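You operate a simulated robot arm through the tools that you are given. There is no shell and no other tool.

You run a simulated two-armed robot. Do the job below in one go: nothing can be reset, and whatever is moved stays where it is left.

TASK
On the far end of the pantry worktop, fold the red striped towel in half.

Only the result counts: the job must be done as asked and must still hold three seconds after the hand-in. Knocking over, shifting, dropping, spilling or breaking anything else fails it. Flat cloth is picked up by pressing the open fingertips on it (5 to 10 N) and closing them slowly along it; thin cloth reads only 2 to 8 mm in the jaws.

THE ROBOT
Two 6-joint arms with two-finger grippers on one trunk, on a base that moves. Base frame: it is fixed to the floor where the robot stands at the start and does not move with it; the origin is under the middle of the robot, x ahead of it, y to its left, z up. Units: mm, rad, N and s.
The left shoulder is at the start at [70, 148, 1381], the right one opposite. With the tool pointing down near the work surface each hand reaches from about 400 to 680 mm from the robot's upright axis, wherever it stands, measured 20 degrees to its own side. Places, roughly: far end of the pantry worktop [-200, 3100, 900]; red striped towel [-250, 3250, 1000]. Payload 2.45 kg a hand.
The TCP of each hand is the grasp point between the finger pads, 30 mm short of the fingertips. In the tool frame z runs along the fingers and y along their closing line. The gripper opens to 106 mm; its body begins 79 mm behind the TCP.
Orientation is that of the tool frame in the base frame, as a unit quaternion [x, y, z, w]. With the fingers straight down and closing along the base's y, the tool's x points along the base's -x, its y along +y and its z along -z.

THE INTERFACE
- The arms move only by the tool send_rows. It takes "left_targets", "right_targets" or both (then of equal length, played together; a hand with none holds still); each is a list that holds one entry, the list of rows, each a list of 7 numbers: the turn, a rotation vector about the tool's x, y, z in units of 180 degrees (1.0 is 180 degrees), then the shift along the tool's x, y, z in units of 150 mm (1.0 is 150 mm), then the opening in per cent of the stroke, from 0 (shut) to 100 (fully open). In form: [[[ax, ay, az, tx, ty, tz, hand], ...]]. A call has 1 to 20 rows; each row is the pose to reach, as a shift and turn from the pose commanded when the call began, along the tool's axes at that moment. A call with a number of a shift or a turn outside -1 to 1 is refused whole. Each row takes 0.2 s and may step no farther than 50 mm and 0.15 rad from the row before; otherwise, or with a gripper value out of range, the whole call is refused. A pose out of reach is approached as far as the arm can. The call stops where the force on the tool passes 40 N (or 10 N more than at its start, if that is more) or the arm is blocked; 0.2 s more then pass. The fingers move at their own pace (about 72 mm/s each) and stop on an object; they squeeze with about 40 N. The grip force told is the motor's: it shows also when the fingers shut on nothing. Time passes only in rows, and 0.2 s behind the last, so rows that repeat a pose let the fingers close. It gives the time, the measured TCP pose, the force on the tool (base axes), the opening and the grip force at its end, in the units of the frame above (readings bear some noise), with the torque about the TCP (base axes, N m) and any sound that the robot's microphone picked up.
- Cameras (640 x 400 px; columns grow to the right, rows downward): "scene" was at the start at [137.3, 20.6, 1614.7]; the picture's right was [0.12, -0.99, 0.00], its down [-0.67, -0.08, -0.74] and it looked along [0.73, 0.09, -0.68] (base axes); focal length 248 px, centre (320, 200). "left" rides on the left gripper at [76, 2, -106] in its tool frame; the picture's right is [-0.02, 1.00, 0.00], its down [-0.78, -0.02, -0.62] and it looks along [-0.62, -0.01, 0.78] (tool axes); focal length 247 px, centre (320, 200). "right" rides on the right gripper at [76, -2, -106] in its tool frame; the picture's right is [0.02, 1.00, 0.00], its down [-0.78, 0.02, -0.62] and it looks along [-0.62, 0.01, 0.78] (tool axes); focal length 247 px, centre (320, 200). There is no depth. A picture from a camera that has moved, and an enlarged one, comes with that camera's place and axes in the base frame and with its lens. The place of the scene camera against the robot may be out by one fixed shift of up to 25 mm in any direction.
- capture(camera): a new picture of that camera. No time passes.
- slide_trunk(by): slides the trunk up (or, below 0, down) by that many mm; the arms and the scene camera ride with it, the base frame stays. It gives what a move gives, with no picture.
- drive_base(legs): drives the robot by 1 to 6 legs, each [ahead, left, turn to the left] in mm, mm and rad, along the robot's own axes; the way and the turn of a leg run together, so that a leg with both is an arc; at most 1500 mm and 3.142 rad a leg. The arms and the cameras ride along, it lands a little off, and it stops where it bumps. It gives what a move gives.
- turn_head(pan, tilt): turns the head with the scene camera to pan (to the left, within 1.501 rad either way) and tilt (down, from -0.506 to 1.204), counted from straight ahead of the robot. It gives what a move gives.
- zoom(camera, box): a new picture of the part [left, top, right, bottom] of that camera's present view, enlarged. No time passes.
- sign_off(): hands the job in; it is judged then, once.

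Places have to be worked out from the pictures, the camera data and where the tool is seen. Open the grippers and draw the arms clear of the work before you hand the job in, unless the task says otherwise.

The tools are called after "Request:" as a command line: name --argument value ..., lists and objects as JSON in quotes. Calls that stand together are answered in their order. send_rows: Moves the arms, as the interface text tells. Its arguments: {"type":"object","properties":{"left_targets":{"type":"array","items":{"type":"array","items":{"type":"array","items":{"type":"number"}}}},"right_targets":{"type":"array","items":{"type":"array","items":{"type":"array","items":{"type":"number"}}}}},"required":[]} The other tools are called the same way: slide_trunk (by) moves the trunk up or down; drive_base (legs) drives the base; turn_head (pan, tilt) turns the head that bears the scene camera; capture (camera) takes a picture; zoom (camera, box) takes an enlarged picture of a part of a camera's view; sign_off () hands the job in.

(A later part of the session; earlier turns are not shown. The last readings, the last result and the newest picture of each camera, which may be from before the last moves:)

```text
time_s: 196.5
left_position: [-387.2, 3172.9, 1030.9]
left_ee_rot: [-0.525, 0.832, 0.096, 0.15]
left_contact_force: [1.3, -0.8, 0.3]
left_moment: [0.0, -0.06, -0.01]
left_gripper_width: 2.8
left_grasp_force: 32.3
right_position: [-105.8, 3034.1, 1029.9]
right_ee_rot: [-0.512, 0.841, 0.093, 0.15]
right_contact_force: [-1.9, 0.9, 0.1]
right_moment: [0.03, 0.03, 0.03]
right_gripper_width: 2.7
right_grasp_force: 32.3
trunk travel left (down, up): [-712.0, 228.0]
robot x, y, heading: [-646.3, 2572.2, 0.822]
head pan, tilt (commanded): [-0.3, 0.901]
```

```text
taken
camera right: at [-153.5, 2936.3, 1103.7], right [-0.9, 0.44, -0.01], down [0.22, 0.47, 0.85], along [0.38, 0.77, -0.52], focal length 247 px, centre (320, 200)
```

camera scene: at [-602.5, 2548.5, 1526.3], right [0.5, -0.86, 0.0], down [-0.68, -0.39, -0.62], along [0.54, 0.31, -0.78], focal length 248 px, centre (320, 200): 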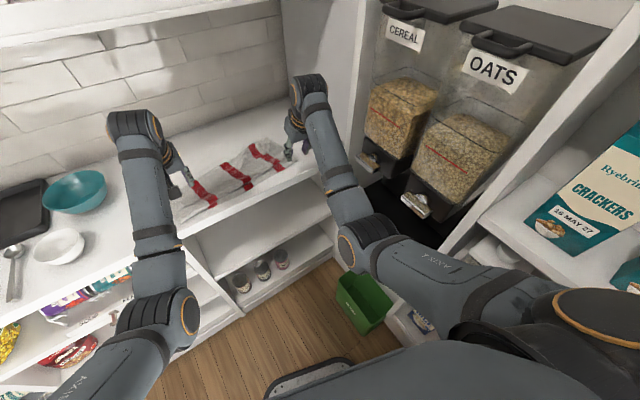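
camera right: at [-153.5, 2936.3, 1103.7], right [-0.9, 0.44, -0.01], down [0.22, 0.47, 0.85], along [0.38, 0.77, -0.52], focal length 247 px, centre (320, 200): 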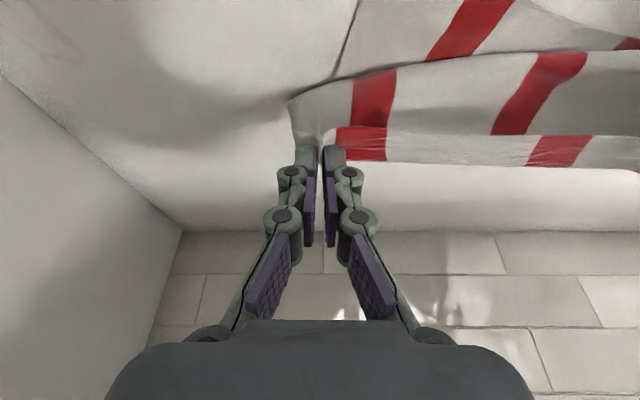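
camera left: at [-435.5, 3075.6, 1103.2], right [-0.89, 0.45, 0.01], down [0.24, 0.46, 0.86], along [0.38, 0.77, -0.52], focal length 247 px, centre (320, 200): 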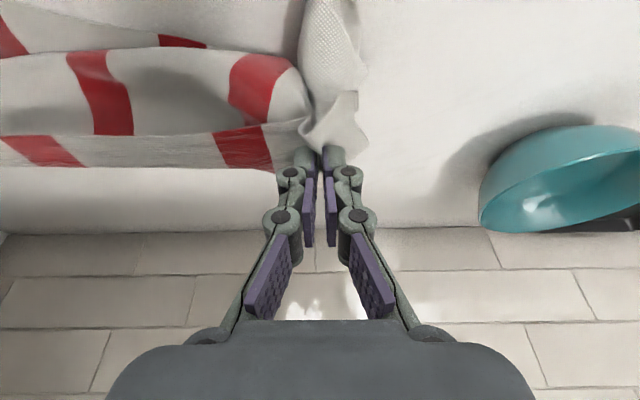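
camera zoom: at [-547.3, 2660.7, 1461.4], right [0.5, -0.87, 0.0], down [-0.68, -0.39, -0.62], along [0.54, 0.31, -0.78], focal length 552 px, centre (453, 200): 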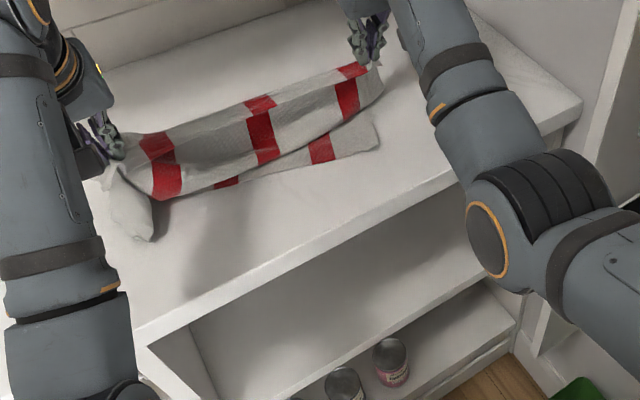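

The right side is laid as I want it: front edge toward me and the held edge behind. I'll lower a bit more and open only the left hand near the surface.

Request:
slide_trunk --by -40

Request:
send_rows --left_targets '[[[0, 0, 0, 0, 0, 0, 20], [0, 0, 0, 0, 0, 0, 50], [0, 0, 0, 0, 0, 0, 70], [0, 0, 0, -0.03, 0, -0.08, 70], [0, 0, 0, -0.06, 0, -0.16, 60], [0, 0, 0, -0.09, 0, -0.25, 40], [0, 0, 0, -0.12, 0, -0.33, 40], [0, 0, 0, -0.12, 0, -0.33, 40]]]'

Request:
capture --camera "left"

Request:
zoom --camera "scene" --box '[140, 110, 380, 290]'

Request:
zoom --camera "left" --box '[100, 0, 420, 200]'

```text
time_s: 197.3
left_position: [-388.2, 3173.4, 990.2]
left_ee_rot: [-0.526, 0.832, 0.096, 0.15]
left_contact_force: [1.2, -1.3, -0.2]
left_moment: [-0.04, -0.03, 0.0]
left_gripper_width: 2.8
left_grasp_force: 32.2
right_position: [-104.5, 3033.2, 989.4]
right_ee_rot: [-0.512, 0.841, 0.092, 0.149]
right_contact_force: [-0.9, 1.3, -0.1]
right_moment: [0.01, 0.04, 0.05]
right_gripper_width: 3.0
right_grasp_force: 32.2
trunk travel left (down, up): [-672.0, 268.0]
robot x, y, heading: [-649.1, 2576.1, 0.822]
head pan, tilt (commanded): [-0.3, 0.901]
```

```text
time_s: 199.1
left_position: [-374.8, 3185.5, 1029.9]
left_ee_rot: [-0.526, 0.832, 0.097, 0.15]
left_contact_force: [0.4, 0.7, -0.1]
left_moment: [-0.01, 0.0, -0.03]
left_gripper_width: 42.6
left_grasp_force: 0.0
left hand out of reach, approached as far as the arm can: row 6, 7, 8
right_position: [-105.3, 3033.0, 989.8]
right_ee_rot: [-0.512, 0.841, 0.092, 0.149]
right_contact_force: [0.1, -1.1, 0.7]
right_moment: [0.02, -0.01, 0.01]
right_gripper_width: 2.7
right_grasp_force: 31.3
trunk travel left (down, up): [-672.0, 268.0]
robot x, y, heading: [-649.2, 2572.5, 0.825]
head pan, tilt (commanded): [-0.3, 0.901]
```

```text
taken
camera left: at [-422.5, 3087.3, 1103.3], right [-0.89, 0.45, 0.01], down [0.24, 0.46, 0.86], along [0.38, 0.77, -0.52], focal length 247 px, centre (320, 200)
```

left: 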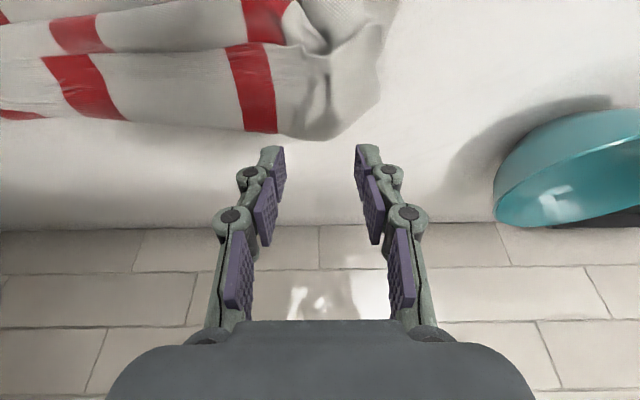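

```text
2.22 times, centred on (260, 200) of scene
camera zoom: at [-546.8, 2661.8, 1421.2], right [0.5, -0.86, 0.0], down [-0.68, -0.39, -0.62], along [0.54, 0.31, -0.78], focal length 552 px, centre (453, 200)
```

zoom: 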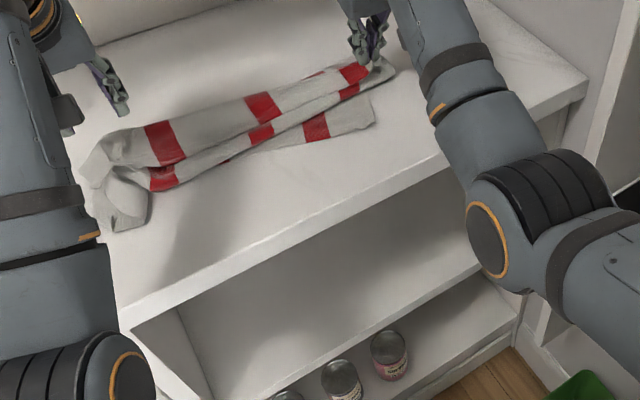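

```text
2.00 times, centred on (260, 100) of left
camera zoom: at [-422.5, 3087.3, 1103.3], right [-0.89, 0.45, 0.01], down [0.24, 0.46, 0.86], along [0.38, 0.77, -0.52], focal length 494 px, centre (440, 400)
```

zoom: 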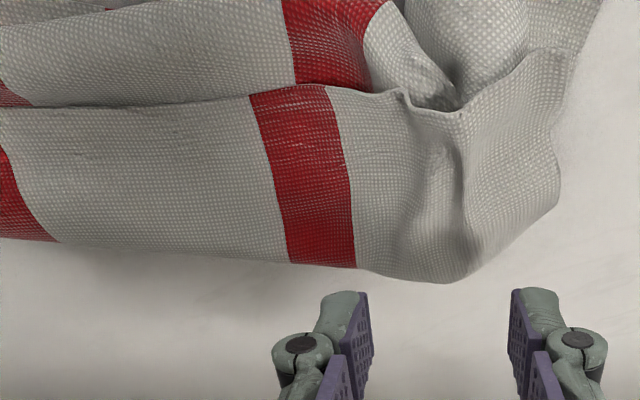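

The left is free, and its raw edge with a raised pleat shows clearly at about (-1767, 2651). I'll come down over that pleat with the left hand, lightly.

Request:
send_rows --left_targets '[[[0, 0, 0, 0.05, 0, 0.09, 30], [0, 0, 0, 0.1, 0, 0.18, 28], [0, 0, 0, 0.148, 0, 0.265, 28], [0, 0, 0, 0.148, 0, 0.265, 28]]]'

Request:
zoom --camera "left" --box '[200, 20, 440, 180]'

```text
time_s: 200.1
left_position: [-377.1, 3178.5, 984.8]
left_ee_rot: [-0.526, 0.832, 0.096, 0.149]
left_contact_force: [-0.6, -0.5, 0.5]
left_moment: [0.0, -0.02, 0.02]
left_gripper_width: 29.5
left_grasp_force: 0.0
right_position: [-104.7, 3034.0, 990.9]
right_ee_rot: [-0.513, 0.84, 0.092, 0.149]
right_contact_force: [0.1, 0.2, -0.1]
right_moment: [0.0, 0.0, 0.01]
right_gripper_width: 2.6
right_grasp_force: 31.9
trunk travel left (down, up): [-672.0, 268.0]
robot x, y, heading: [-651.3, 2576.8, 0.828]
head pan, tilt (commanded): [-0.3, 0.901]
```

```text
2.50 times, centred on (320, 100) of left
camera zoom: at [-425.4, 3080.2, 1058.1], right [-0.89, 0.45, 0.01], down [0.24, 0.46, 0.86], along [0.38, 0.77, -0.52], focal length 617 px, centre (320, 450)
```

zoom: 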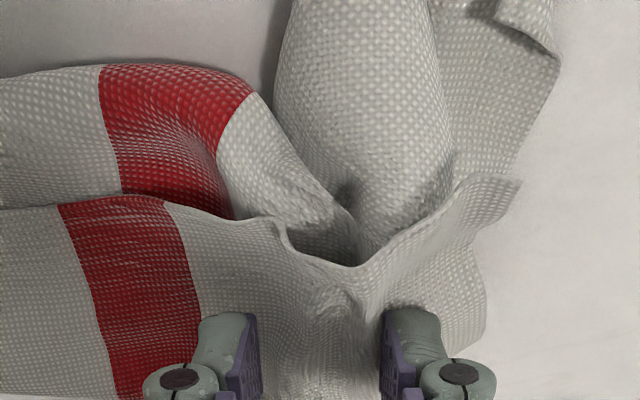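

The pleat is right between the fingertips, just inside the raw edge. I'll lower in small steps, watching the force.

Request:
send_rows --left_targets '[[[0, 0, 0, 0.007, 0, 0.019, 28], [0, 0, 0, 0.014, 0, 0.037, 28], [0, 0, 0, 0.0186, 0, 0.05, 28], [0, 0, 0, 0.0186, 0, 0.05, 28]]]'

Request:
send_rows --left_targets '[[[0, 0, 0, 0.007, 0, 0.019, 28], [0, 0, 0, 0.014, 0, 0.037, 28], [0, 0, 0, 0.014, 0, 0.037, 28]]]'

Request:
zoom --camera "left" --box '[200, 20, 440, 180]'

```text
time_s: 201.1
left_position: [-377.6, 3178.0, 975.9]
left_ee_rot: [-0.526, 0.832, 0.096, 0.149]
left_contact_force: [-0.4, 0.0, 0.0]
left_moment: [0.0, -0.05, 0.03]
left_gripper_width: 29.7
left_grasp_force: 0.0
right_position: [-104.6, 3033.0, 989.8]
right_ee_rot: [-0.512, 0.841, 0.092, 0.149]
right_contact_force: [-1.2, 0.0, 0.2]
right_moment: [-0.02, 0.04, -0.02]
right_gripper_width: 2.5
right_grasp_force: 31.9
trunk travel left (down, up): [-672.0, 268.0]
robot x, y, heading: [-651.3, 2579.6, 0.823]
head pan, tilt (commanded): [-0.3, 0.901]
```

```text
time_s: 201.9
left_position: [-376.7, 3178.2, 972.5]
left_ee_rot: [-0.526, 0.832, 0.096, 0.149]
left_contact_force: [-0.5, -0.5, -0.6]
left_moment: [-0.02, 0.02, -0.02]
left_gripper_width: 29.7
left_grasp_force: 0.1
right_position: [-104.9, 3034.1, 989.9]
right_ee_rot: [-0.512, 0.841, 0.092, 0.15]
right_contact_force: [0.7, 0.7, 0.6]
right_moment: [0.0, 0.01, 0.02]
right_gripper_width: 2.4
right_grasp_force: 32.0
trunk travel left (down, up): [-672.0, 268.0]
robot x, y, heading: [-650.8, 2574.1, 0.827]
head pan, tilt (commanded): [-0.3, 0.901]
```

```text
2.50 times, centred on (320, 100) of left
camera zoom: at [-425.1, 3080.8, 1044.0], right [-0.89, 0.45, 0.01], down [0.24, 0.46, 0.86], along [0.38, 0.77, -0.52], focal length 617 px, centre (320, 450)
```

zoom: 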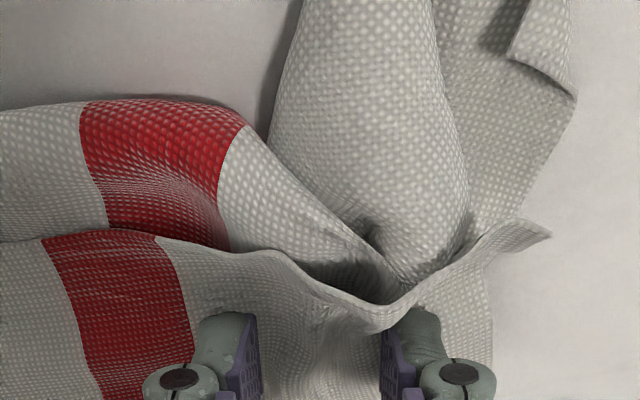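

The tips are at the raw edge with no load yet. I'll move 7 mm further in and 8 mm lower.

Request:
send_rows --left_targets '[[[0, 0, 0, -0.04, 0, 0.02, 28], [0, 0, 0, -0.034, 0, 0.04, 28], [0, 0, 0, -0.025, 0, 0.066, 28], [0, 0, 0, -0.025, 0, 0.066, 28]]]'

Request:
zoom --camera "left" --box '[200, 20, 440, 180]'

```text
time_s: 202.9
left_position: [-374.4, 3184.0, 964.3]
left_ee_rot: [-0.527, 0.832, 0.096, 0.148]
left_contact_force: [0.4, 0.2, 0.5]
left_moment: [0.0, 0.0, -0.01]
left_gripper_width: 29.6
left_grasp_force: 0.0
right_position: [-104.6, 3033.2, 989.5]
right_ee_rot: [-0.512, 0.841, 0.092, 0.149]
right_contact_force: [0.3, 0.0, 1.0]
right_moment: [0.01, 0.05, 0.04]
right_gripper_width: 2.7
right_grasp_force: 31.5
trunk travel left (down, up): [-672.0, 268.0]
robot x, y, heading: [-650.7, 2575.5, 0.825]
head pan, tilt (commanded): [-0.3, 0.901]
```

```text
2.50 times, centred on (320, 100) of left
camera zoom: at [-422.3, 3087.3, 1036.0], right [-0.89, 0.45, 0.01], down [0.24, 0.46, 0.86], along [0.38, 0.77, -0.52], focal length 617 px, centre (320, 450)
```

zoom: 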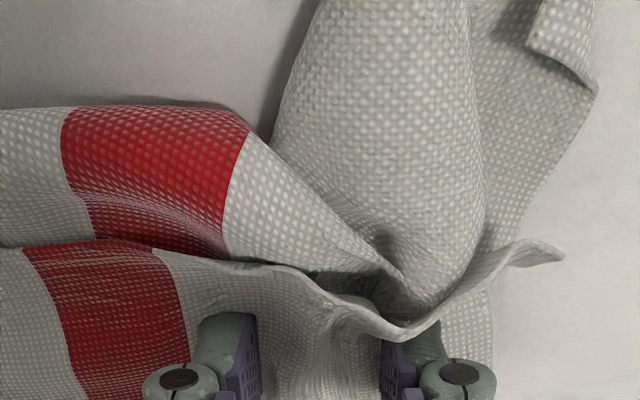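

The edge dips near the outer finger, so I'll shift the left hand 12 mm to the right and 7 mm further in.

Request:
send_rows --left_targets '[[[0, 0, 0, -0.015, -0.04, -0.03, 28], [0, 0, 0, -0.04, -0.08, -0.02, 28], [0, 0, 0, -0.044, -0.08, 0.016, 28], [0, 0, 0, -0.04, -0.08, 0.03, 28]]]'

Request:
zoom --camera "left" --box '[200, 20, 440, 180]'

```text
time_s: 203.9
left_position: [-359.6, 3186.2, 962.0]
left_ee_rot: [-0.526, 0.832, 0.097, 0.15]
left_contact_force: [-0.1, -1.0, 0.2]
left_moment: [0.01, -0.01, 0.0]
left_gripper_width: 29.6
left_grasp_force: 0.0
right_position: [-105.6, 3035.0, 989.9]
right_ee_rot: [-0.512, 0.841, 0.092, 0.15]
right_contact_force: [-0.4, -0.2, -0.3]
right_moment: [-0.02, 0.02, 0.04]
right_gripper_width: 3.0
right_grasp_force: 32.3
trunk travel left (down, up): [-672.0, 268.0]
robot x, y, heading: [-648.4, 2572.3, 0.827]
head pan, tilt (commanded): [-0.3, 0.901]
```

```text
2.50 times, centred on (320, 100) of left
camera zoom: at [-408.3, 3088.5, 1034.4], right [-0.89, 0.45, 0.01], down [0.24, 0.46, 0.86], along [0.38, 0.77, -0.52], focal length 617 px, centre (320, 450)
```

zoom: 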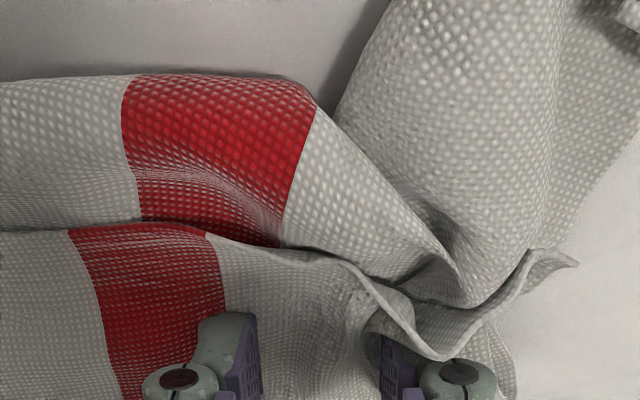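

A cloth ridge now stands between the two fingers. I'll close on it slowly.

Request:
send_rows --left_targets '[[[0, 0, 0, 0, 0, 0, 25], [0, 0, 0, 0, 0, 0, 21], [0, 0, 0, 0, 0, 0, 17], [0, 0, 0, 0, 0, 0, 13], [0, 0, 0, 0, 0, 0, 9], [0, 0, 0, 0, 0, 0, 5], [0, 0, 0, 0, 0, 0, 0], [0, 0, 0, 0, 0, 0, 0], [0, 0, 0, 0, 0, 0, 0]]]'

Request:
zoom --camera "left" --box '[200, 20, 440, 180]'

```text
time_s: 205.9
left_position: [-359.5, 3186.0, 960.8]
left_ee_rot: [-0.526, 0.832, 0.096, 0.149]
left_contact_force: [0.1, -1.4, 2.2]
left_moment: [0.08, -0.03, 0.03]
left_gripper_width: 0.6
left_grasp_force: 30.0
right_position: [-103.8, 3034.0, 989.7]
right_ee_rot: [-0.512, 0.841, 0.092, 0.15]
right_contact_force: [0.1, -0.1, 0.4]
right_moment: [-0.03, 0.03, -0.02]
right_gripper_width: 2.7
right_grasp_force: 32.2
trunk travel left (down, up): [-672.0, 268.0]
robot x, y, heading: [-652.1, 2579.1, 0.826]
head pan, tilt (commanded): [-0.3, 0.901]
```

```text
2.50 times, centred on (320, 100) of left
camera zoom: at [-408.4, 3088.5, 1034.5], right [-0.89, 0.45, 0.01], down [0.24, 0.46, 0.86], along [0.38, 0.77, -0.52], focal length 617 px, centre (320, 450)
```

zoom: 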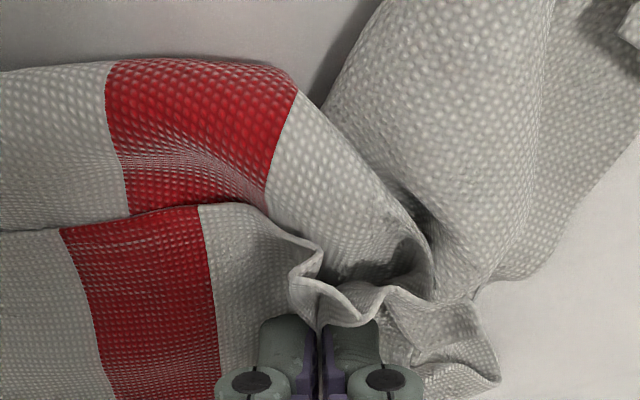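

I'll lift the left 30 mm to see whether only the edge comes up.

Request:
send_rows --left_targets '[[[0, 0, 0, -0.03, 0, -0.08, 0], [0, 0, 0, -0.07, 0, -0.187, 0], [0, 0, 0, -0.07, 0, -0.187, 0]]]'

Request:
capture --camera "left"

Request:
zoom --camera "scene" --box '[140, 110, 340, 260]'

```text
time_s: 206.7
left_position: [-359.0, 3186.8, 990.9]
left_ee_rot: [-0.526, 0.832, 0.096, 0.149]
left_contact_force: [0.5, 0.2, -1.0]
left_moment: [-0.02, 0.04, 0.0]
left_gripper_width: 5.6
left_grasp_force: 34.7
right_position: [-105.1, 3033.6, 989.7]
right_ee_rot: [-0.512, 0.841, 0.092, 0.15]
right_contact_force: [-0.1, 0.5, -0.2]
right_moment: [0.01, 0.03, -0.01]
right_gripper_width: 2.7
right_grasp_force: 32.3
trunk travel left (down, up): [-672.0, 268.0]
robot x, y, heading: [-652.7, 2575.4, 0.826]
head pan, tilt (commanded): [-0.3, 0.901]
```

```text
taken
camera left: at [-407.4, 3088.5, 1064.4], right [-0.89, 0.45, 0.01], down [0.24, 0.46, 0.86], along [0.38, 0.77, -0.52], focal length 247 px, centre (320, 200)
```

left: 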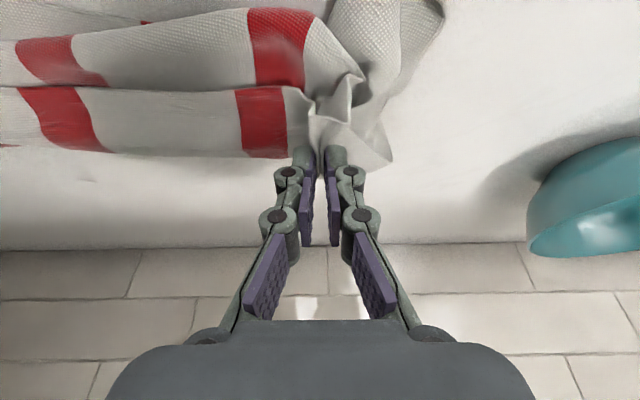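

```text
2.67 times, centred on (240, 185) of scene
camera zoom: at [-546.5, 2661.9, 1421.2], right [0.5, -0.87, 0.0], down [-0.68, -0.39, -0.62], along [0.54, 0.31, -0.78], focal length 662 px, centre (533, 240)
```

zoom: 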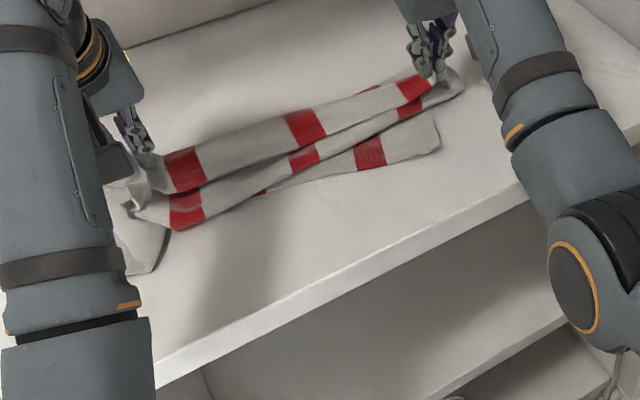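

I'll raise and back up in turns to hang it again and see how the left holds.

Request:
slide_trunk --by 70

Request:
drive_base --legs '[[-40, -11, 0]]'

Request:
slide_trunk --by 80

Request:
drive_base --legs '[[-40, -11, 0]]'

Request:
slide_trunk --by 116

Request:
capture --camera "left"

Request:
zoom --camera "scene" --box '[140, 90, 380, 270]'

```text
time_s: 207.8
left_position: [-359.3, 3185.1, 1062.1]
left_ee_rot: [-0.527, 0.831, 0.096, 0.149]
left_contact_force: [0.3, -0.6, 0.1]
left_moment: [-0.03, 0.03, -0.02]
left_gripper_width: 4.1
left_grasp_force: 31.6
right_position: [-104.9, 3034.1, 1059.9]
right_ee_rot: [-0.512, 0.841, 0.092, 0.149]
right_contact_force: [-0.3, 0.1, 0.5]
right_moment: [-0.01, 0.05, 0.02]
right_gripper_width: 2.5
right_grasp_force: 31.4
trunk travel left (down, up): [-742.0, 198.0]
robot x, y, heading: [-650.7, 2577.4, 0.826]
head pan, tilt (commanded): [-0.3, 0.901]
```

```text
time_s: 208.7
left_position: [-376.2, 3153.2, 1057.9]
left_ee_rot: [-0.526, 0.832, 0.094, 0.146]
left_contact_force: [0.1, 0.3, 1.1]
left_moment: [-0.06, 0.03, 0.03]
left_gripper_width: 4.4
left_grasp_force: 31.1
right_position: [-121.9, 3000.2, 1055.2]
right_ee_rot: [-0.513, 0.841, 0.091, 0.147]
right_contact_force: [-0.1, 0.9, 0.2]
right_moment: [-0.04, 0.01, 0.0]
right_gripper_width: 2.6
right_grasp_force: 31.8
trunk travel left (down, up): [-742.0, 198.0]
robot x, y, heading: [-670.1, 2541.6, 0.822]
head pan, tilt (commanded): [-0.3, 0.901]
```

```text
time_s: 209.8
left_position: [-378.5, 3150.1, 1140.7]
left_ee_rot: [-0.527, 0.831, 0.097, 0.148]
left_contact_force: [0.7, -0.2, -1.6]
left_moment: [0.02, 0.0, -0.03]
left_gripper_width: 5.2
left_grasp_force: 33.0
right_position: [-123.4, 2998.8, 1139.0]
right_ee_rot: [-0.514, 0.84, 0.092, 0.148]
right_contact_force: [0.2, 0.1, -0.3]
right_moment: [0.04, 0.03, 0.0]
right_gripper_width: 2.9
right_grasp_force: 32.4
trunk travel left (down, up): [-822.0, 118.0]
robot x, y, heading: [-668.3, 2539.6, 0.827]
head pan, tilt (commanded): [-0.3, 0.901]
```

```text
time_s: 210.7
left_position: [-394.4, 3119.6, 1137.0]
left_ee_rot: [-0.527, 0.832, 0.096, 0.145]
left_contact_force: [0.3, -0.4, -0.8]
left_moment: [-0.02, 0.0, 0.0]
left_gripper_width: 3.9
left_grasp_force: 31.5
right_position: [-140.0, 2967.6, 1134.4]
right_ee_rot: [-0.514, 0.84, 0.091, 0.146]
right_contact_force: [0.8, 0.0, 0.1]
right_moment: [-0.05, 0.04, 0.0]
right_gripper_width: 2.8
right_grasp_force: 31.9
trunk travel left (down, up): [-822.0, 118.0]
robot x, y, heading: [-688.1, 2503.2, 0.831]
head pan, tilt (commanded): [-0.3, 0.901]
```

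```text
time_s: 212.2
left_position: [-397.2, 3113.9, 1257.9]
left_ee_rot: [-0.527, 0.831, 0.097, 0.148]
left_contact_force: [-0.3, -0.5, 0.1]
left_moment: [-0.02, 0.01, 0.01]
left_gripper_width: 4.0
left_grasp_force: 31.2
right_position: [-142.3, 2959.5, 1255.1]
right_ee_rot: [-0.513, 0.84, 0.092, 0.15]
right_contact_force: [0.9, 1.2, -0.7]
right_moment: [0.0, -0.02, 0.0]
right_gripper_width: 2.6
right_grasp_force: 32.2
trunk travel left (down, up): [-938.0, 2.0]
robot x, y, heading: [-688.8, 2507.3, 0.831]
head pan, tilt (commanded): [-0.3, 0.901]
```

```text
taken
camera left: at [-445.7, 3015.6, 1330.4], right [-0.9, 0.45, 0.01], down [0.24, 0.46, 0.86], along [0.38, 0.77, -0.52], focal length 247 px, centre (320, 200)
```

left: 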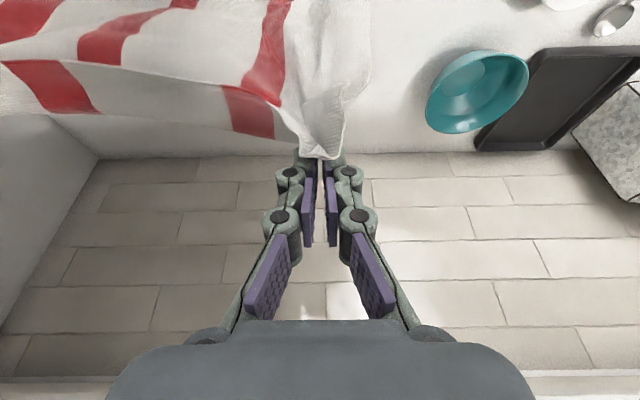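

```text
2.22 times, centred on (260, 180) of scene
camera zoom: at [-584.5, 2588.4, 1687.3], right [0.5, -0.86, 0.0], down [-0.68, -0.39, -0.62], along [0.54, 0.31, -0.78], focal length 552 px, centre (453, 244)
```

zoom: 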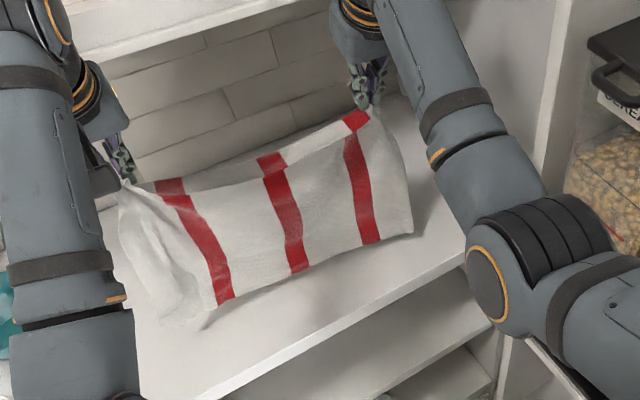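

Now it hangs freely at full length, with three straight stripes and both grips firm. I'll level the hands and spread them slightly to straighten the top edge.

Request:
send_rows --left_targets '[[[0, 0, 0, 0, 0.02, 0, 0], [0, 0, 0, 0, 0.05, 0, 0], [0, 0, 0, 0, 0.05, 0, 0], [0, 0, 0, 0, 0.05, 0, 0]]]' --right_targets '[[[0, 0, 0, -0.07, -0.02, 0.025, 0], [0, 0, 0, -0.144, -0.05, 0.0535, 0], [0, 0, 0, -0.144, -0.05, 0.0535, 0], [0, 0, 0, -0.144, -0.05, 0.0535, 0]]]'

Request:
capture --camera "left"

Request:
capture --camera "right"

Request:
zoom --camera "scene" --box '[140, 90, 380, 270]'

```text
time_s: 213.2
left_position: [-405.2, 3116.8, 1257.5]
left_ee_rot: [-0.527, 0.832, 0.097, 0.148]
left_contact_force: [1.3, -2.6, 2.4]
left_moment: [-0.06, -0.01, 0.0]
left_gripper_width: 0.7
left_grasp_force: 27.7
right_position: [-126.5, 2979.5, 1256.6]
right_ee_rot: [-0.512, 0.841, 0.092, 0.15]
right_contact_force: [-0.7, 0.1, -0.8]
right_moment: [0.01, -0.01, -0.03]
right_gripper_width: 2.7
right_grasp_force: 31.9
trunk travel left (down, up): [-938.0, 2.0]
robot x, y, heading: [-687.9, 2500.0, 0.825]
head pan, tilt (commanded): [-0.3, 0.901]
```

```text
taken
camera left: at [-452.6, 3019.2, 1330.3], right [-0.9, 0.45, 0.01], down [0.24, 0.46, 0.86], along [0.38, 0.77, -0.52], focal length 247 px, centre (320, 200)
```

left: 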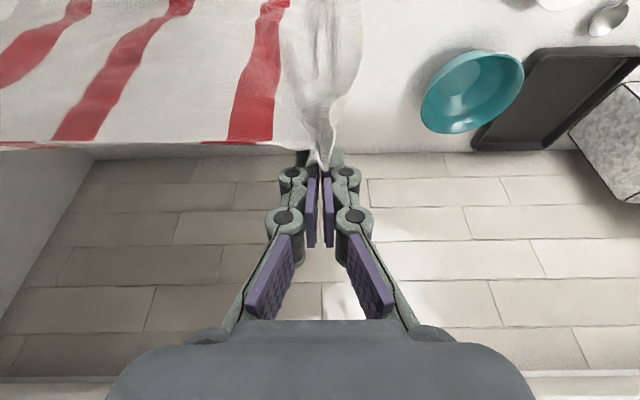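

```text
taken
camera right: at [-173.9, 2882.4, 1329.7], right [-0.9, 0.44, -0.01], down [0.22, 0.47, 0.85], along [0.38, 0.77, -0.52], focal length 247 px, centre (320, 200)
```

right: 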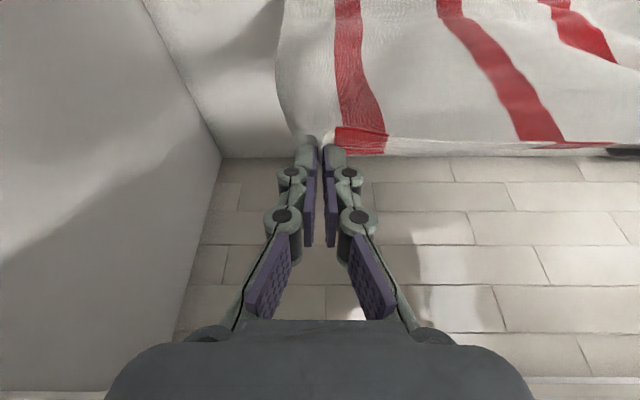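

```text
2.22 times, centred on (260, 180) of scene
camera zoom: at [-584.3, 2589.1, 1687.3], right [0.5, -0.86, 0.0], down [-0.68, -0.39, -0.62], along [0.54, 0.31, -0.78], focal length 552 px, centre (453, 244)
```

zoom: 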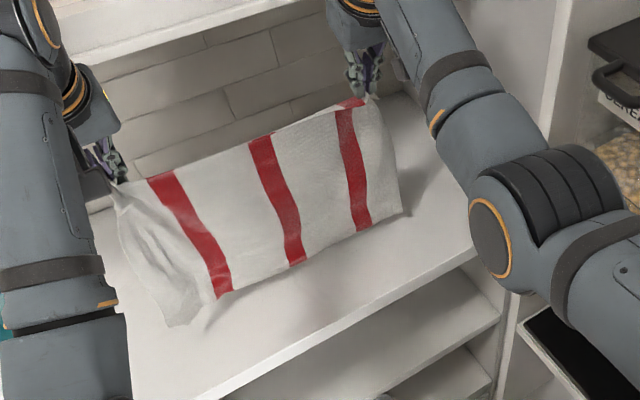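

The top edge is straight now, but the left reading dipped, so I'll ease its spread by 5 mm. Then I'll back 50 mm and lower until the bottom edge touches, trailing toward me.

Request:
send_rows --left_targets '[[[0, 0, 0, 0, -0.02, 0, 0], [0, 0, 0, 0, -0.033, 0, 0], [0, 0, 0, 0, -0.033, 0, 0]]]'

Request:
drive_base --legs '[[-48, -14, 0]]'

Request:
slide_trunk --by -45

Request:
drive_base --legs '[[32, 9, 0]]'

Request:
slide_trunk --by -30

Request:
zoom --camera "scene" --box '[140, 90, 380, 270]'

Request:
capture --camera "left"

```text
time_s: 214.0
left_position: [-400.1, 3114.7, 1257.8]
left_ee_rot: [-0.526, 0.832, 0.096, 0.148]
left_contact_force: [0.7, -1.1, 3.2]
left_moment: [0.05, -0.01, -0.04]
left_gripper_width: 0.7
left_grasp_force: 30.2
right_position: [-125.9, 2978.5, 1255.1]
right_ee_rot: [-0.513, 0.84, 0.092, 0.149]
right_contact_force: [-0.1, 0.0, 0.1]
right_moment: [0.0, -0.03, -0.02]
right_gripper_width: 2.7
right_grasp_force: 32.2
trunk travel left (down, up): [-938.0, 2.0]
robot x, y, heading: [-688.2, 2504.9, 0.822]
head pan, tilt (commanded): [-0.3, 0.901]
```

```text
time_s: 214.9
left_position: [-417.7, 3079.1, 1251.4]
left_ee_rot: [-0.527, 0.832, 0.095, 0.144]
left_contact_force: [0.1, -0.1, -2.0]
left_moment: [-0.05, 0.11, 0.01]
left_gripper_width: 1.8
left_grasp_force: 27.4
right_position: [-144.1, 2942.2, 1250.9]
right_ee_rot: [-0.514, 0.841, 0.091, 0.145]
right_contact_force: [1.0, 2.1, -0.8]
right_moment: [-0.09, 0.05, 0.02]
right_gripper_width: 2.7
right_grasp_force: 32.0
trunk travel left (down, up): [-938.0, 2.0]
robot x, y, heading: [-711.7, 2456.5, 0.823]
head pan, tilt (commanded): [-0.3, 0.901]
```

```text
time_s: 215.8
left_position: [-422.2, 3069.1, 1213.4]
left_ee_rot: [-0.527, 0.831, 0.097, 0.148]
left_contact_force: [-0.1, 0.1, -0.7]
left_moment: [0.04, 0.03, 0.03]
left_gripper_width: 3.0
left_grasp_force: 30.4
right_position: [-147.4, 2932.8, 1212.2]
right_ee_rot: [-0.513, 0.84, 0.092, 0.15]
right_contact_force: [-0.1, -0.4, 0.5]
right_moment: [0.0, 0.03, -0.03]
right_gripper_width: 2.7
right_grasp_force: 31.7
trunk travel left (down, up): [-893.0, 47.0]
robot x, y, heading: [-708.5, 2460.8, 0.824]
head pan, tilt (commanded): [-0.3, 0.901]
```

```text
time_s: 216.7
left_position: [-410.1, 3092.2, 1217.1]
left_ee_rot: [-0.525, 0.832, 0.098, 0.152]
left_contact_force: [-1.3, -1.9, 3.1]
left_moment: [0.03, 0.04, 0.01]
left_gripper_width: 0.3
left_grasp_force: 27.2
right_position: [-137.1, 2955.7, 1216.4]
right_ee_rot: [-0.513, 0.84, 0.094, 0.151]
right_contact_force: [-0.8, -1.4, 0.4]
right_moment: [0.06, -0.04, 0.01]
right_gripper_width: 2.7
right_grasp_force: 31.9
trunk travel left (down, up): [-893.0, 47.0]
robot x, y, heading: [-694.1, 2487.9, 0.824]
head pan, tilt (commanded): [-0.3, 0.901]
```

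```text
time_s: 217.4
left_position: [-407.2, 3099.0, 1183.7]
left_ee_rot: [-0.526, 0.831, 0.097, 0.15]
left_contact_force: [0.1, 0.2, -0.4]
left_moment: [-0.02, -0.03, -0.01]
left_gripper_width: 2.8
left_grasp_force: 31.1
right_position: [-134.6, 2962.1, 1181.0]
right_ee_rot: [-0.513, 0.841, 0.092, 0.149]
right_contact_force: [-0.6, -0.5, -0.1]
right_moment: [-0.02, -0.01, 0.0]
right_gripper_width: 2.6
right_grasp_force: 32.3
trunk travel left (down, up): [-863.0, 77.0]
robot x, y, heading: [-695.0, 2491.5, 0.832]
head pan, tilt (commanded): [-0.3, 0.901]
```

```text
2.22 times, centred on (260, 180) of scene
camera zoom: at [-592.3, 2572.2, 1612.3], right [0.5, -0.86, 0.0], down [-0.68, -0.39, -0.62], along [0.54, 0.31, -0.78], focal length 552 px, centre (453, 244)
```

zoom: 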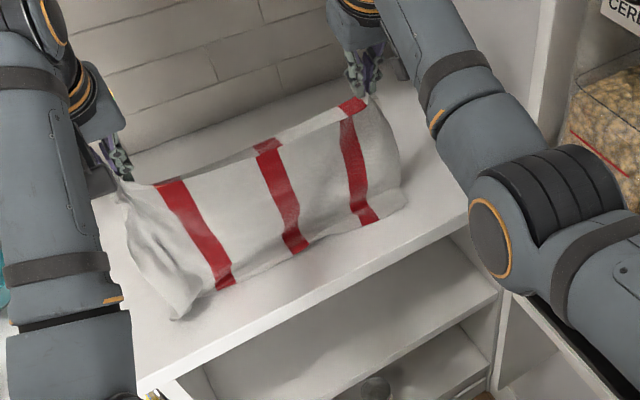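

```text
taken
camera left: at [-455.7, 3000.7, 1256.1], right [-0.9, 0.45, 0.01], down [0.24, 0.46, 0.86], along [0.38, 0.77, -0.52], focal length 247 px, centre (320, 200)
```

left: 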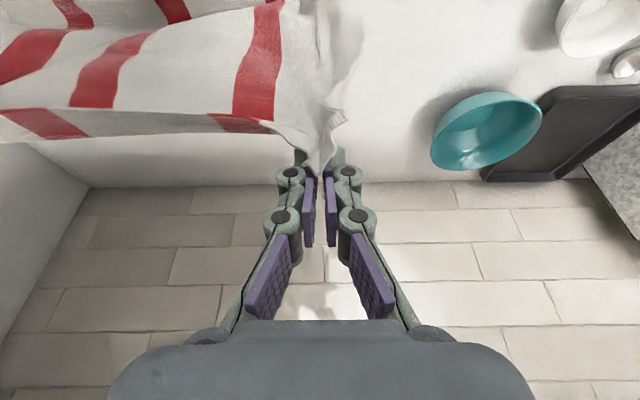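

I'll zoom in on the bottom to see which way the edge has turned.

Request:
zoom --camera "scene" --box '[200, 170, 320, 250]'

Request:
capture --camera "right"

```text
5.00 times, centred on (260, 210) of scene
camera zoom: at [-592.3, 2572.2, 1612.3], right [0.5, -0.86, 0.0], down [-0.68, -0.39, -0.62], along [0.54, 0.31, -0.78], focal length 1242 px, centre (620, 150)
```

zoom: 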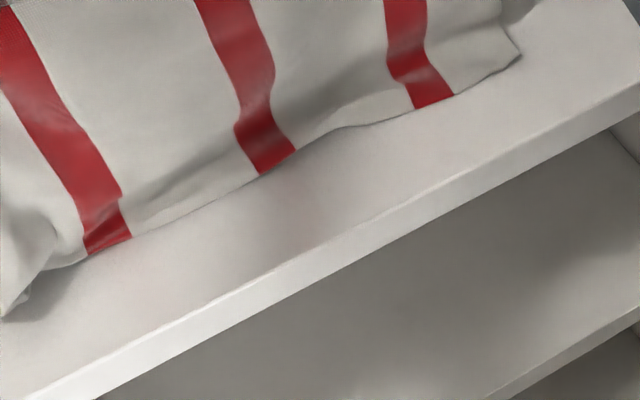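

```text
taken
camera right: at [-181.8, 2865.7, 1255.1], right [-0.9, 0.44, -0.01], down [0.22, 0.47, 0.85], along [0.38, 0.77, -0.52], focal length 247 px, centre (320, 200)
```

right: 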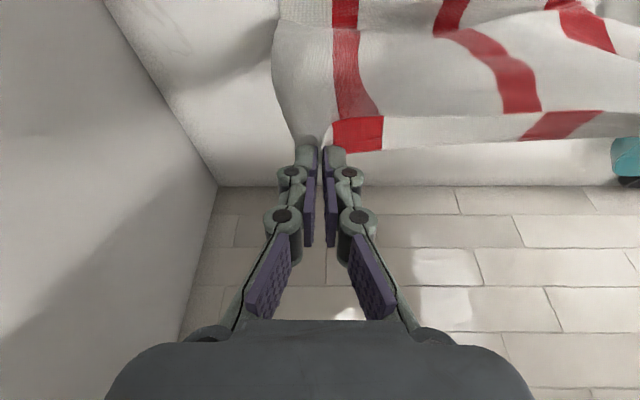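

The bottom edge has turned toward me, at e2 ≈ 2587. I'll lay the lower half forward again, in steps of driving and lowering, keeping the wrists clear of the shelf.

Request:
drive_base --legs '[[38, 11, 0]]'

Request:
slide_trunk --by -45

Request:
drive_base --legs '[[38, 11, 0]]'

Request:
slide_trunk --by -70

Request:
zoom --camera "scene" --box '[140, 110, 380, 290]'

Request:
capture --camera "left"

Request:
capture --camera "right"

```text
time_s: 218.3
left_position: [-392.8, 3126.7, 1186.9]
left_ee_rot: [-0.526, 0.831, 0.098, 0.152]
left_contact_force: [-0.1, 0.0, 0.4]
left_moment: [0.1, -0.03, 0.01]
left_gripper_width: 3.1
left_grasp_force: 30.5
right_position: [-119.2, 2992.0, 1186.5]
right_ee_rot: [-0.512, 0.84, 0.094, 0.152]
right_contact_force: [-0.2, -1.2, 0.7]
right_moment: [0.08, 0.0, 0.03]
right_gripper_width: 2.8
right_grasp_force: 32.1
trunk travel left (down, up): [-863.0, 77.0]
robot x, y, heading: [-679.8, 2525.7, 0.826]
head pan, tilt (commanded): [-0.3, 0.901]
```

```text
time_s: 219.2
left_position: [-388.5, 3135.8, 1137.1]
left_ee_rot: [-0.526, 0.832, 0.095, 0.147]
left_contact_force: [0.4, 0.1, -0.7]
left_moment: [-0.01, -0.01, 0.04]
left_gripper_width: 3.2
left_grasp_force: 31.0
right_position: [-114.9, 2999.3, 1135.2]
right_ee_rot: [-0.512, 0.841, 0.091, 0.149]
right_contact_force: [-0.3, 0.6, 0.5]
right_moment: [-0.01, 0.01, -0.01]
right_gripper_width: 2.5
right_grasp_force: 31.9
trunk travel left (down, up): [-818.0, 122.0]
robot x, y, heading: [-676.7, 2521.6, 0.828]
head pan, tilt (commanded): [-0.3, 0.901]
```

```text
time_s: 220.0
left_position: [-374.9, 3161.7, 1142.0]
left_ee_rot: [-0.525, 0.831, 0.099, 0.152]
left_contact_force: [0.5, -1.6, 0.1]
left_moment: [0.04, -0.05, 0.02]
left_gripper_width: 3.2
left_grasp_force: 31.1
right_position: [-101.5, 3026.9, 1140.8]
right_ee_rot: [-0.512, 0.84, 0.094, 0.152]
right_contact_force: [-0.1, -0.9, -0.2]
right_moment: [0.07, -0.04, -0.01]
right_gripper_width: 2.6
right_grasp_force: 31.5
trunk travel left (down, up): [-818.0, 122.0]
robot x, y, heading: [-657.4, 2560.3, 0.822]
head pan, tilt (commanded): [-0.3, 0.901]
```

```text
time_s: 221.1
left_position: [-372.3, 3168.3, 1069.2]
left_ee_rot: [-0.525, 0.832, 0.097, 0.149]
left_contact_force: [0.3, -0.1, -1.1]
left_moment: [0.02, 0.0, 0.0]
left_gripper_width: 3.4
left_grasp_force: 31.0
right_position: [-98.6, 3032.6, 1067.9]
right_ee_rot: [-0.512, 0.841, 0.091, 0.15]
right_contact_force: [-0.4, -0.5, -0.6]
right_moment: [0.01, 0.02, -0.04]
right_gripper_width: 3.0
right_grasp_force: 31.5
trunk travel left (down, up): [-748.0, 192.0]
robot x, y, heading: [-661.3, 2558.1, 0.828]
head pan, tilt (commanded): [-0.3, 0.901]
```

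```text
2.22 times, centred on (260, 200) of scene
camera zoom: at [-557.3, 2642.0, 1497.4], right [0.5, -0.87, 0.0], down [-0.68, -0.39, -0.62], along [0.54, 0.31, -0.78], focal length 552 px, centre (453, 200)
```

zoom: 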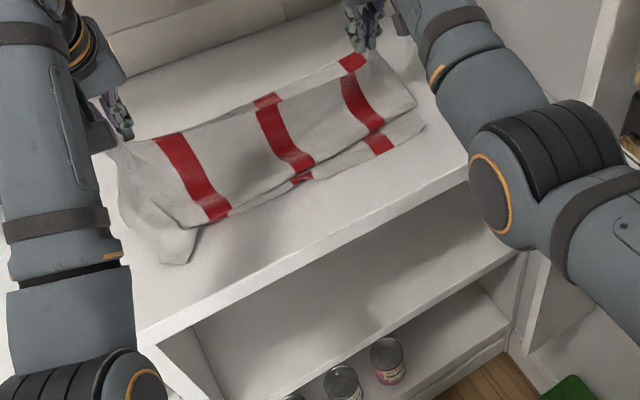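

```text
taken
camera left: at [-420.1, 3070.1, 1141.5], right [-0.89, 0.45, 0.01], down [0.24, 0.46, 0.86], along [0.38, 0.77, -0.52], focal length 247 px, centre (320, 200)
```

left: 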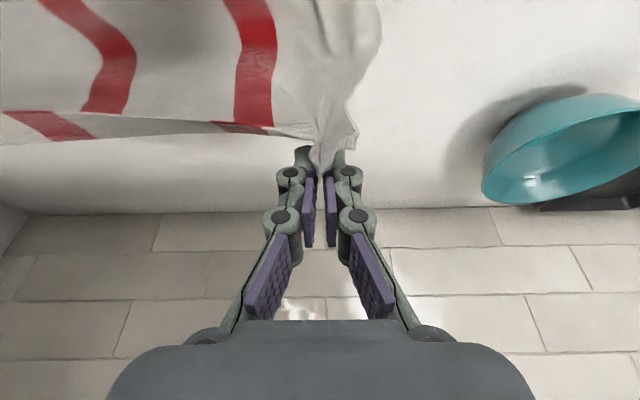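

```text
taken
camera right: at [-146.5, 2935.1, 1140.6], right [-0.9, 0.44, -0.01], down [0.22, 0.47, 0.85], along [0.38, 0.77, -0.52], focal length 247 px, centre (320, 200)
```

right: 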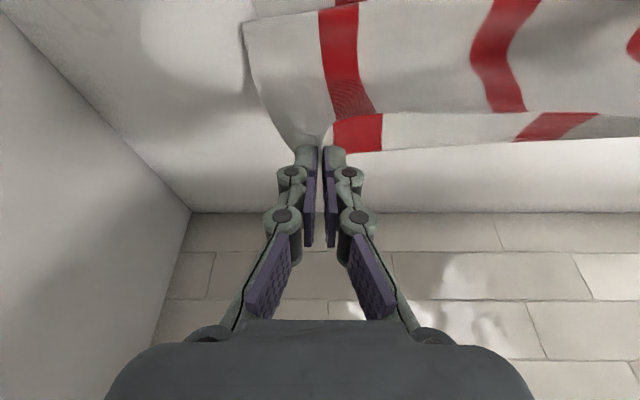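

Continuing the lay: 30 mm forward, lower, and 30 mm forward again.

Request:
drive_base --legs '[[29, 8, 0]]'

Request:
slide_trunk --by -28

Request:
drive_base --legs '[[29, 8, 0]]'

Request:
zoom --camera "scene" --box '[140, 110, 380, 290]'

Request:
zoom --camera "scene" --box '[180, 150, 300, 240]'

```text
time_s: 222.0
left_position: [-359.5, 3191.5, 1071.8]
left_ee_rot: [-0.525, 0.832, 0.097, 0.151]
left_contact_force: [-0.6, -0.7, -0.3]
left_moment: [0.05, -0.02, 0.0]
left_gripper_width: 2.9
left_grasp_force: 30.8
right_position: [-86.2, 3055.5, 1069.6]
right_ee_rot: [-0.513, 0.84, 0.093, 0.152]
right_contact_force: [-0.7, -0.6, -0.9]
right_moment: [0.04, 0.01, 0.0]
right_gripper_width: 2.6
right_grasp_force: 31.1
trunk travel left (down, up): [-748.0, 192.0]
robot x, y, heading: [-647.3, 2582.6, 0.823]
head pan, tilt (commanded): [-0.3, 0.901]
```

```text
time_s: 222.7
left_position: [-357.0, 3196.1, 1039.1]
left_ee_rot: [-0.525, 0.832, 0.095, 0.149]
left_contact_force: [0.0, -1.4, 3.0]
left_moment: [0.07, 0.05, 0.02]
left_gripper_width: 0.6
left_grasp_force: 27.6
right_position: [-83.8, 3060.1, 1037.1]
right_ee_rot: [-0.512, 0.841, 0.092, 0.15]
right_contact_force: [0.2, -1.1, -0.6]
right_moment: [-0.03, -0.01, 0.02]
right_gripper_width: 2.7
right_grasp_force: 31.7
trunk travel left (down, up): [-720.0, 220.0]
robot x, y, heading: [-644.6, 2586.0, 0.829]
head pan, tilt (commanded): [-0.3, 0.901]
```

```text
time_s: 223.5
left_position: [-345.7, 3218.2, 1043.1]
left_ee_rot: [-0.525, 0.832, 0.097, 0.151]
left_contact_force: [-2.6, -1.4, 5.8]
left_moment: [0.0, 0.04, -0.03]
left_gripper_width: 0.5
left_grasp_force: 27.4
right_position: [-72.4, 3081.5, 1042.3]
right_ee_rot: [-0.512, 0.84, 0.093, 0.152]
right_contact_force: [0.0, 0.0, 0.4]
right_moment: [0.05, -0.04, -0.02]
right_gripper_width: 2.7
right_grasp_force: 31.5
trunk travel left (down, up): [-720.0, 220.0]
robot x, y, heading: [-634.2, 2611.6, 0.823]
head pan, tilt (commanded): [-0.3, 0.901]
```

```text
2.22 times, centred on (260, 200) of scene
camera zoom: at [-532.1, 2691.0, 1469.9], right [0.5, -0.87, 0.0], down [-0.68, -0.39, -0.62], along [0.54, 0.31, -0.78], focal length 552 px, centre (453, 200)
```

zoom: 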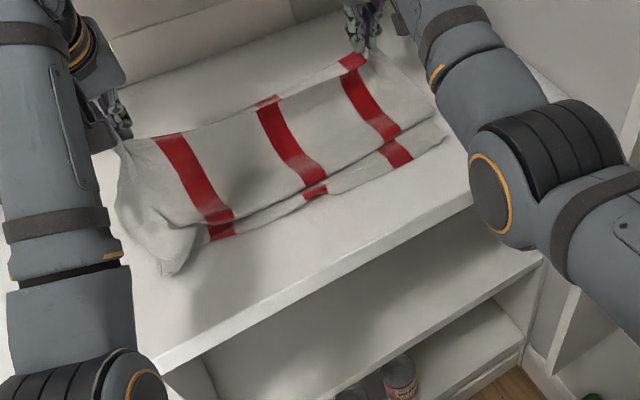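

```text
4.44 times, centred on (240, 195) of scene
camera zoom: at [-532.1, 2691.0, 1469.9], right [0.5, -0.87, 0.0], down [-0.68, -0.39, -0.62], along [0.54, 0.31, -0.78], focal length 1104 px, centre (676, 222)
```

zoom: 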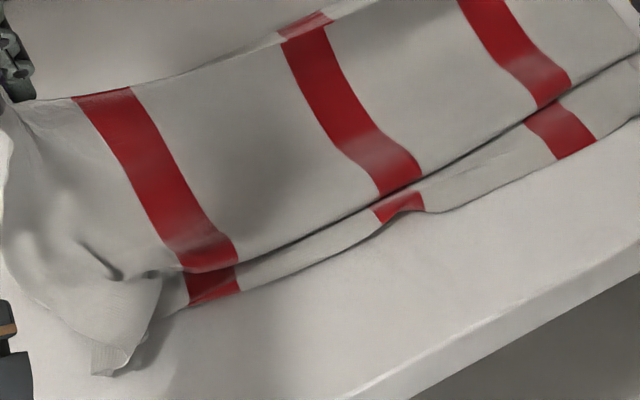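

The lower half lies well now, with the front edge along e2 ≈ 2600. I'll bring the held edge back over it toward the front in steps; this time its raw edge already faces the right way.

Request:
drive_base --legs '[[-46, -13, 0]]'

Request:
drive_base --legs '[[-24, -7, 0]]'

Request:
slide_trunk --by -28

Request:
zoom --camera "scene" --box '[140, 110, 380, 290]'

Request:
capture --camera "left"

Request:
capture --camera "right"

```text
time_s: 224.4
left_position: [-361.9, 3183.2, 1037.1]
left_ee_rot: [-0.526, 0.833, 0.094, 0.148]
left_contact_force: [-0.4, 1.8, -0.9]
left_moment: [0.02, 0.02, -0.02]
left_gripper_width: 3.2
left_grasp_force: 31.3
right_position: [-89.2, 3047.4, 1035.8]
right_ee_rot: [-0.513, 0.841, 0.091, 0.148]
right_contact_force: [-0.5, -0.3, -0.1]
right_moment: [-0.02, 0.05, 0.01]
right_gripper_width: 2.9
right_grasp_force: 31.6
trunk travel left (down, up): [-720.0, 220.0]
robot x, y, heading: [-652.8, 2571.6, 0.826]
head pan, tilt (commanded): [-0.3, 0.901]
```

```text
time_s: 225.2
left_position: [-374.3, 3160.4, 1037.4]
left_ee_rot: [-0.526, 0.832, 0.095, 0.147]
left_contact_force: [0.3, 0.6, 0.4]
left_moment: [0.11, 0.04, -0.02]
left_gripper_width: 0.5
left_grasp_force: 27.7
right_position: [-101.2, 3024.1, 1035.5]
right_ee_rot: [-0.512, 0.841, 0.092, 0.148]
right_contact_force: [1.2, 0.2, -0.1]
right_moment: [-0.02, 0.0, 0.04]
right_gripper_width: 2.7
right_grasp_force: 32.0
trunk travel left (down, up): [-720.0, 220.0]
robot x, y, heading: [-663.7, 2544.2, 0.827]
head pan, tilt (commanded): [-0.3, 0.901]
```

```text
time_s: 226.0
left_position: [-376.7, 3156.2, 1012.3]
left_ee_rot: [-0.525, 0.832, 0.096, 0.15]
left_contact_force: [-1.4, 3.1, 1.4]
left_moment: [0.07, 0.06, 0.01]
left_gripper_width: 3.5
left_grasp_force: 37.2
right_position: [-103.6, 3020.9, 1010.9]
right_ee_rot: [-0.512, 0.841, 0.092, 0.151]
right_contact_force: [-0.7, -0.7, 0.6]
right_moment: [-0.03, 0.02, -0.01]
right_gripper_width: 2.7
right_grasp_force: 32.2
trunk travel left (down, up): [-692.0, 248.0]
robot x, y, heading: [-664.1, 2546.1, 0.824]
head pan, tilt (commanded): [-0.3, 0.901]
```

```text
2.22 times, centred on (260, 200) of scene
camera zoom: at [-562.0, 2631.3, 1441.3], right [0.5, -0.87, 0.0], down [-0.68, -0.39, -0.62], along [0.54, 0.31, -0.78], focal length 552 px, centre (453, 200)
```

zoom: 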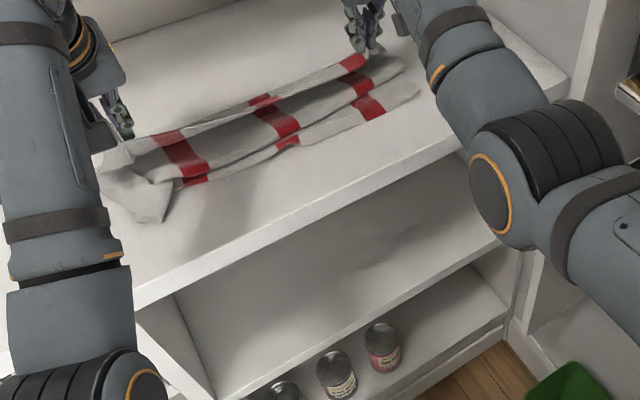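

```text
taken
camera left: at [-424.7, 3059.3, 1085.4], right [-0.89, 0.45, 0.01], down [0.24, 0.46, 0.86], along [0.38, 0.77, -0.52], focal length 247 px, centre (320, 200)
```

left: 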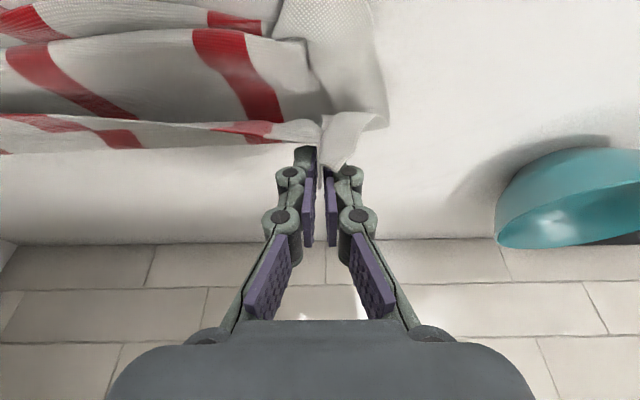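

```text
taken
camera right: at [-151.0, 2924.3, 1084.5], right [-0.9, 0.44, -0.01], down [0.22, 0.47, 0.85], along [0.38, 0.77, -0.52], focal length 247 px, centre (320, 200)
```

right: 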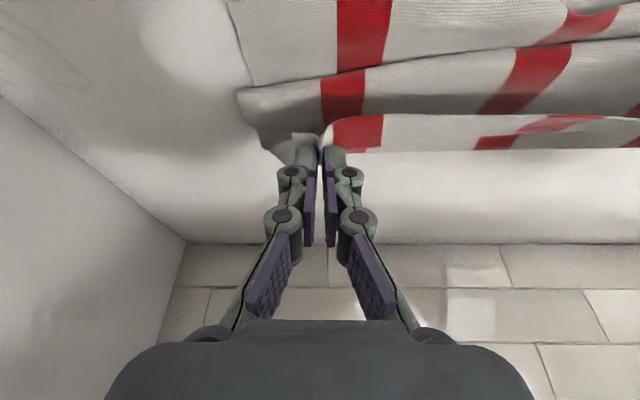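

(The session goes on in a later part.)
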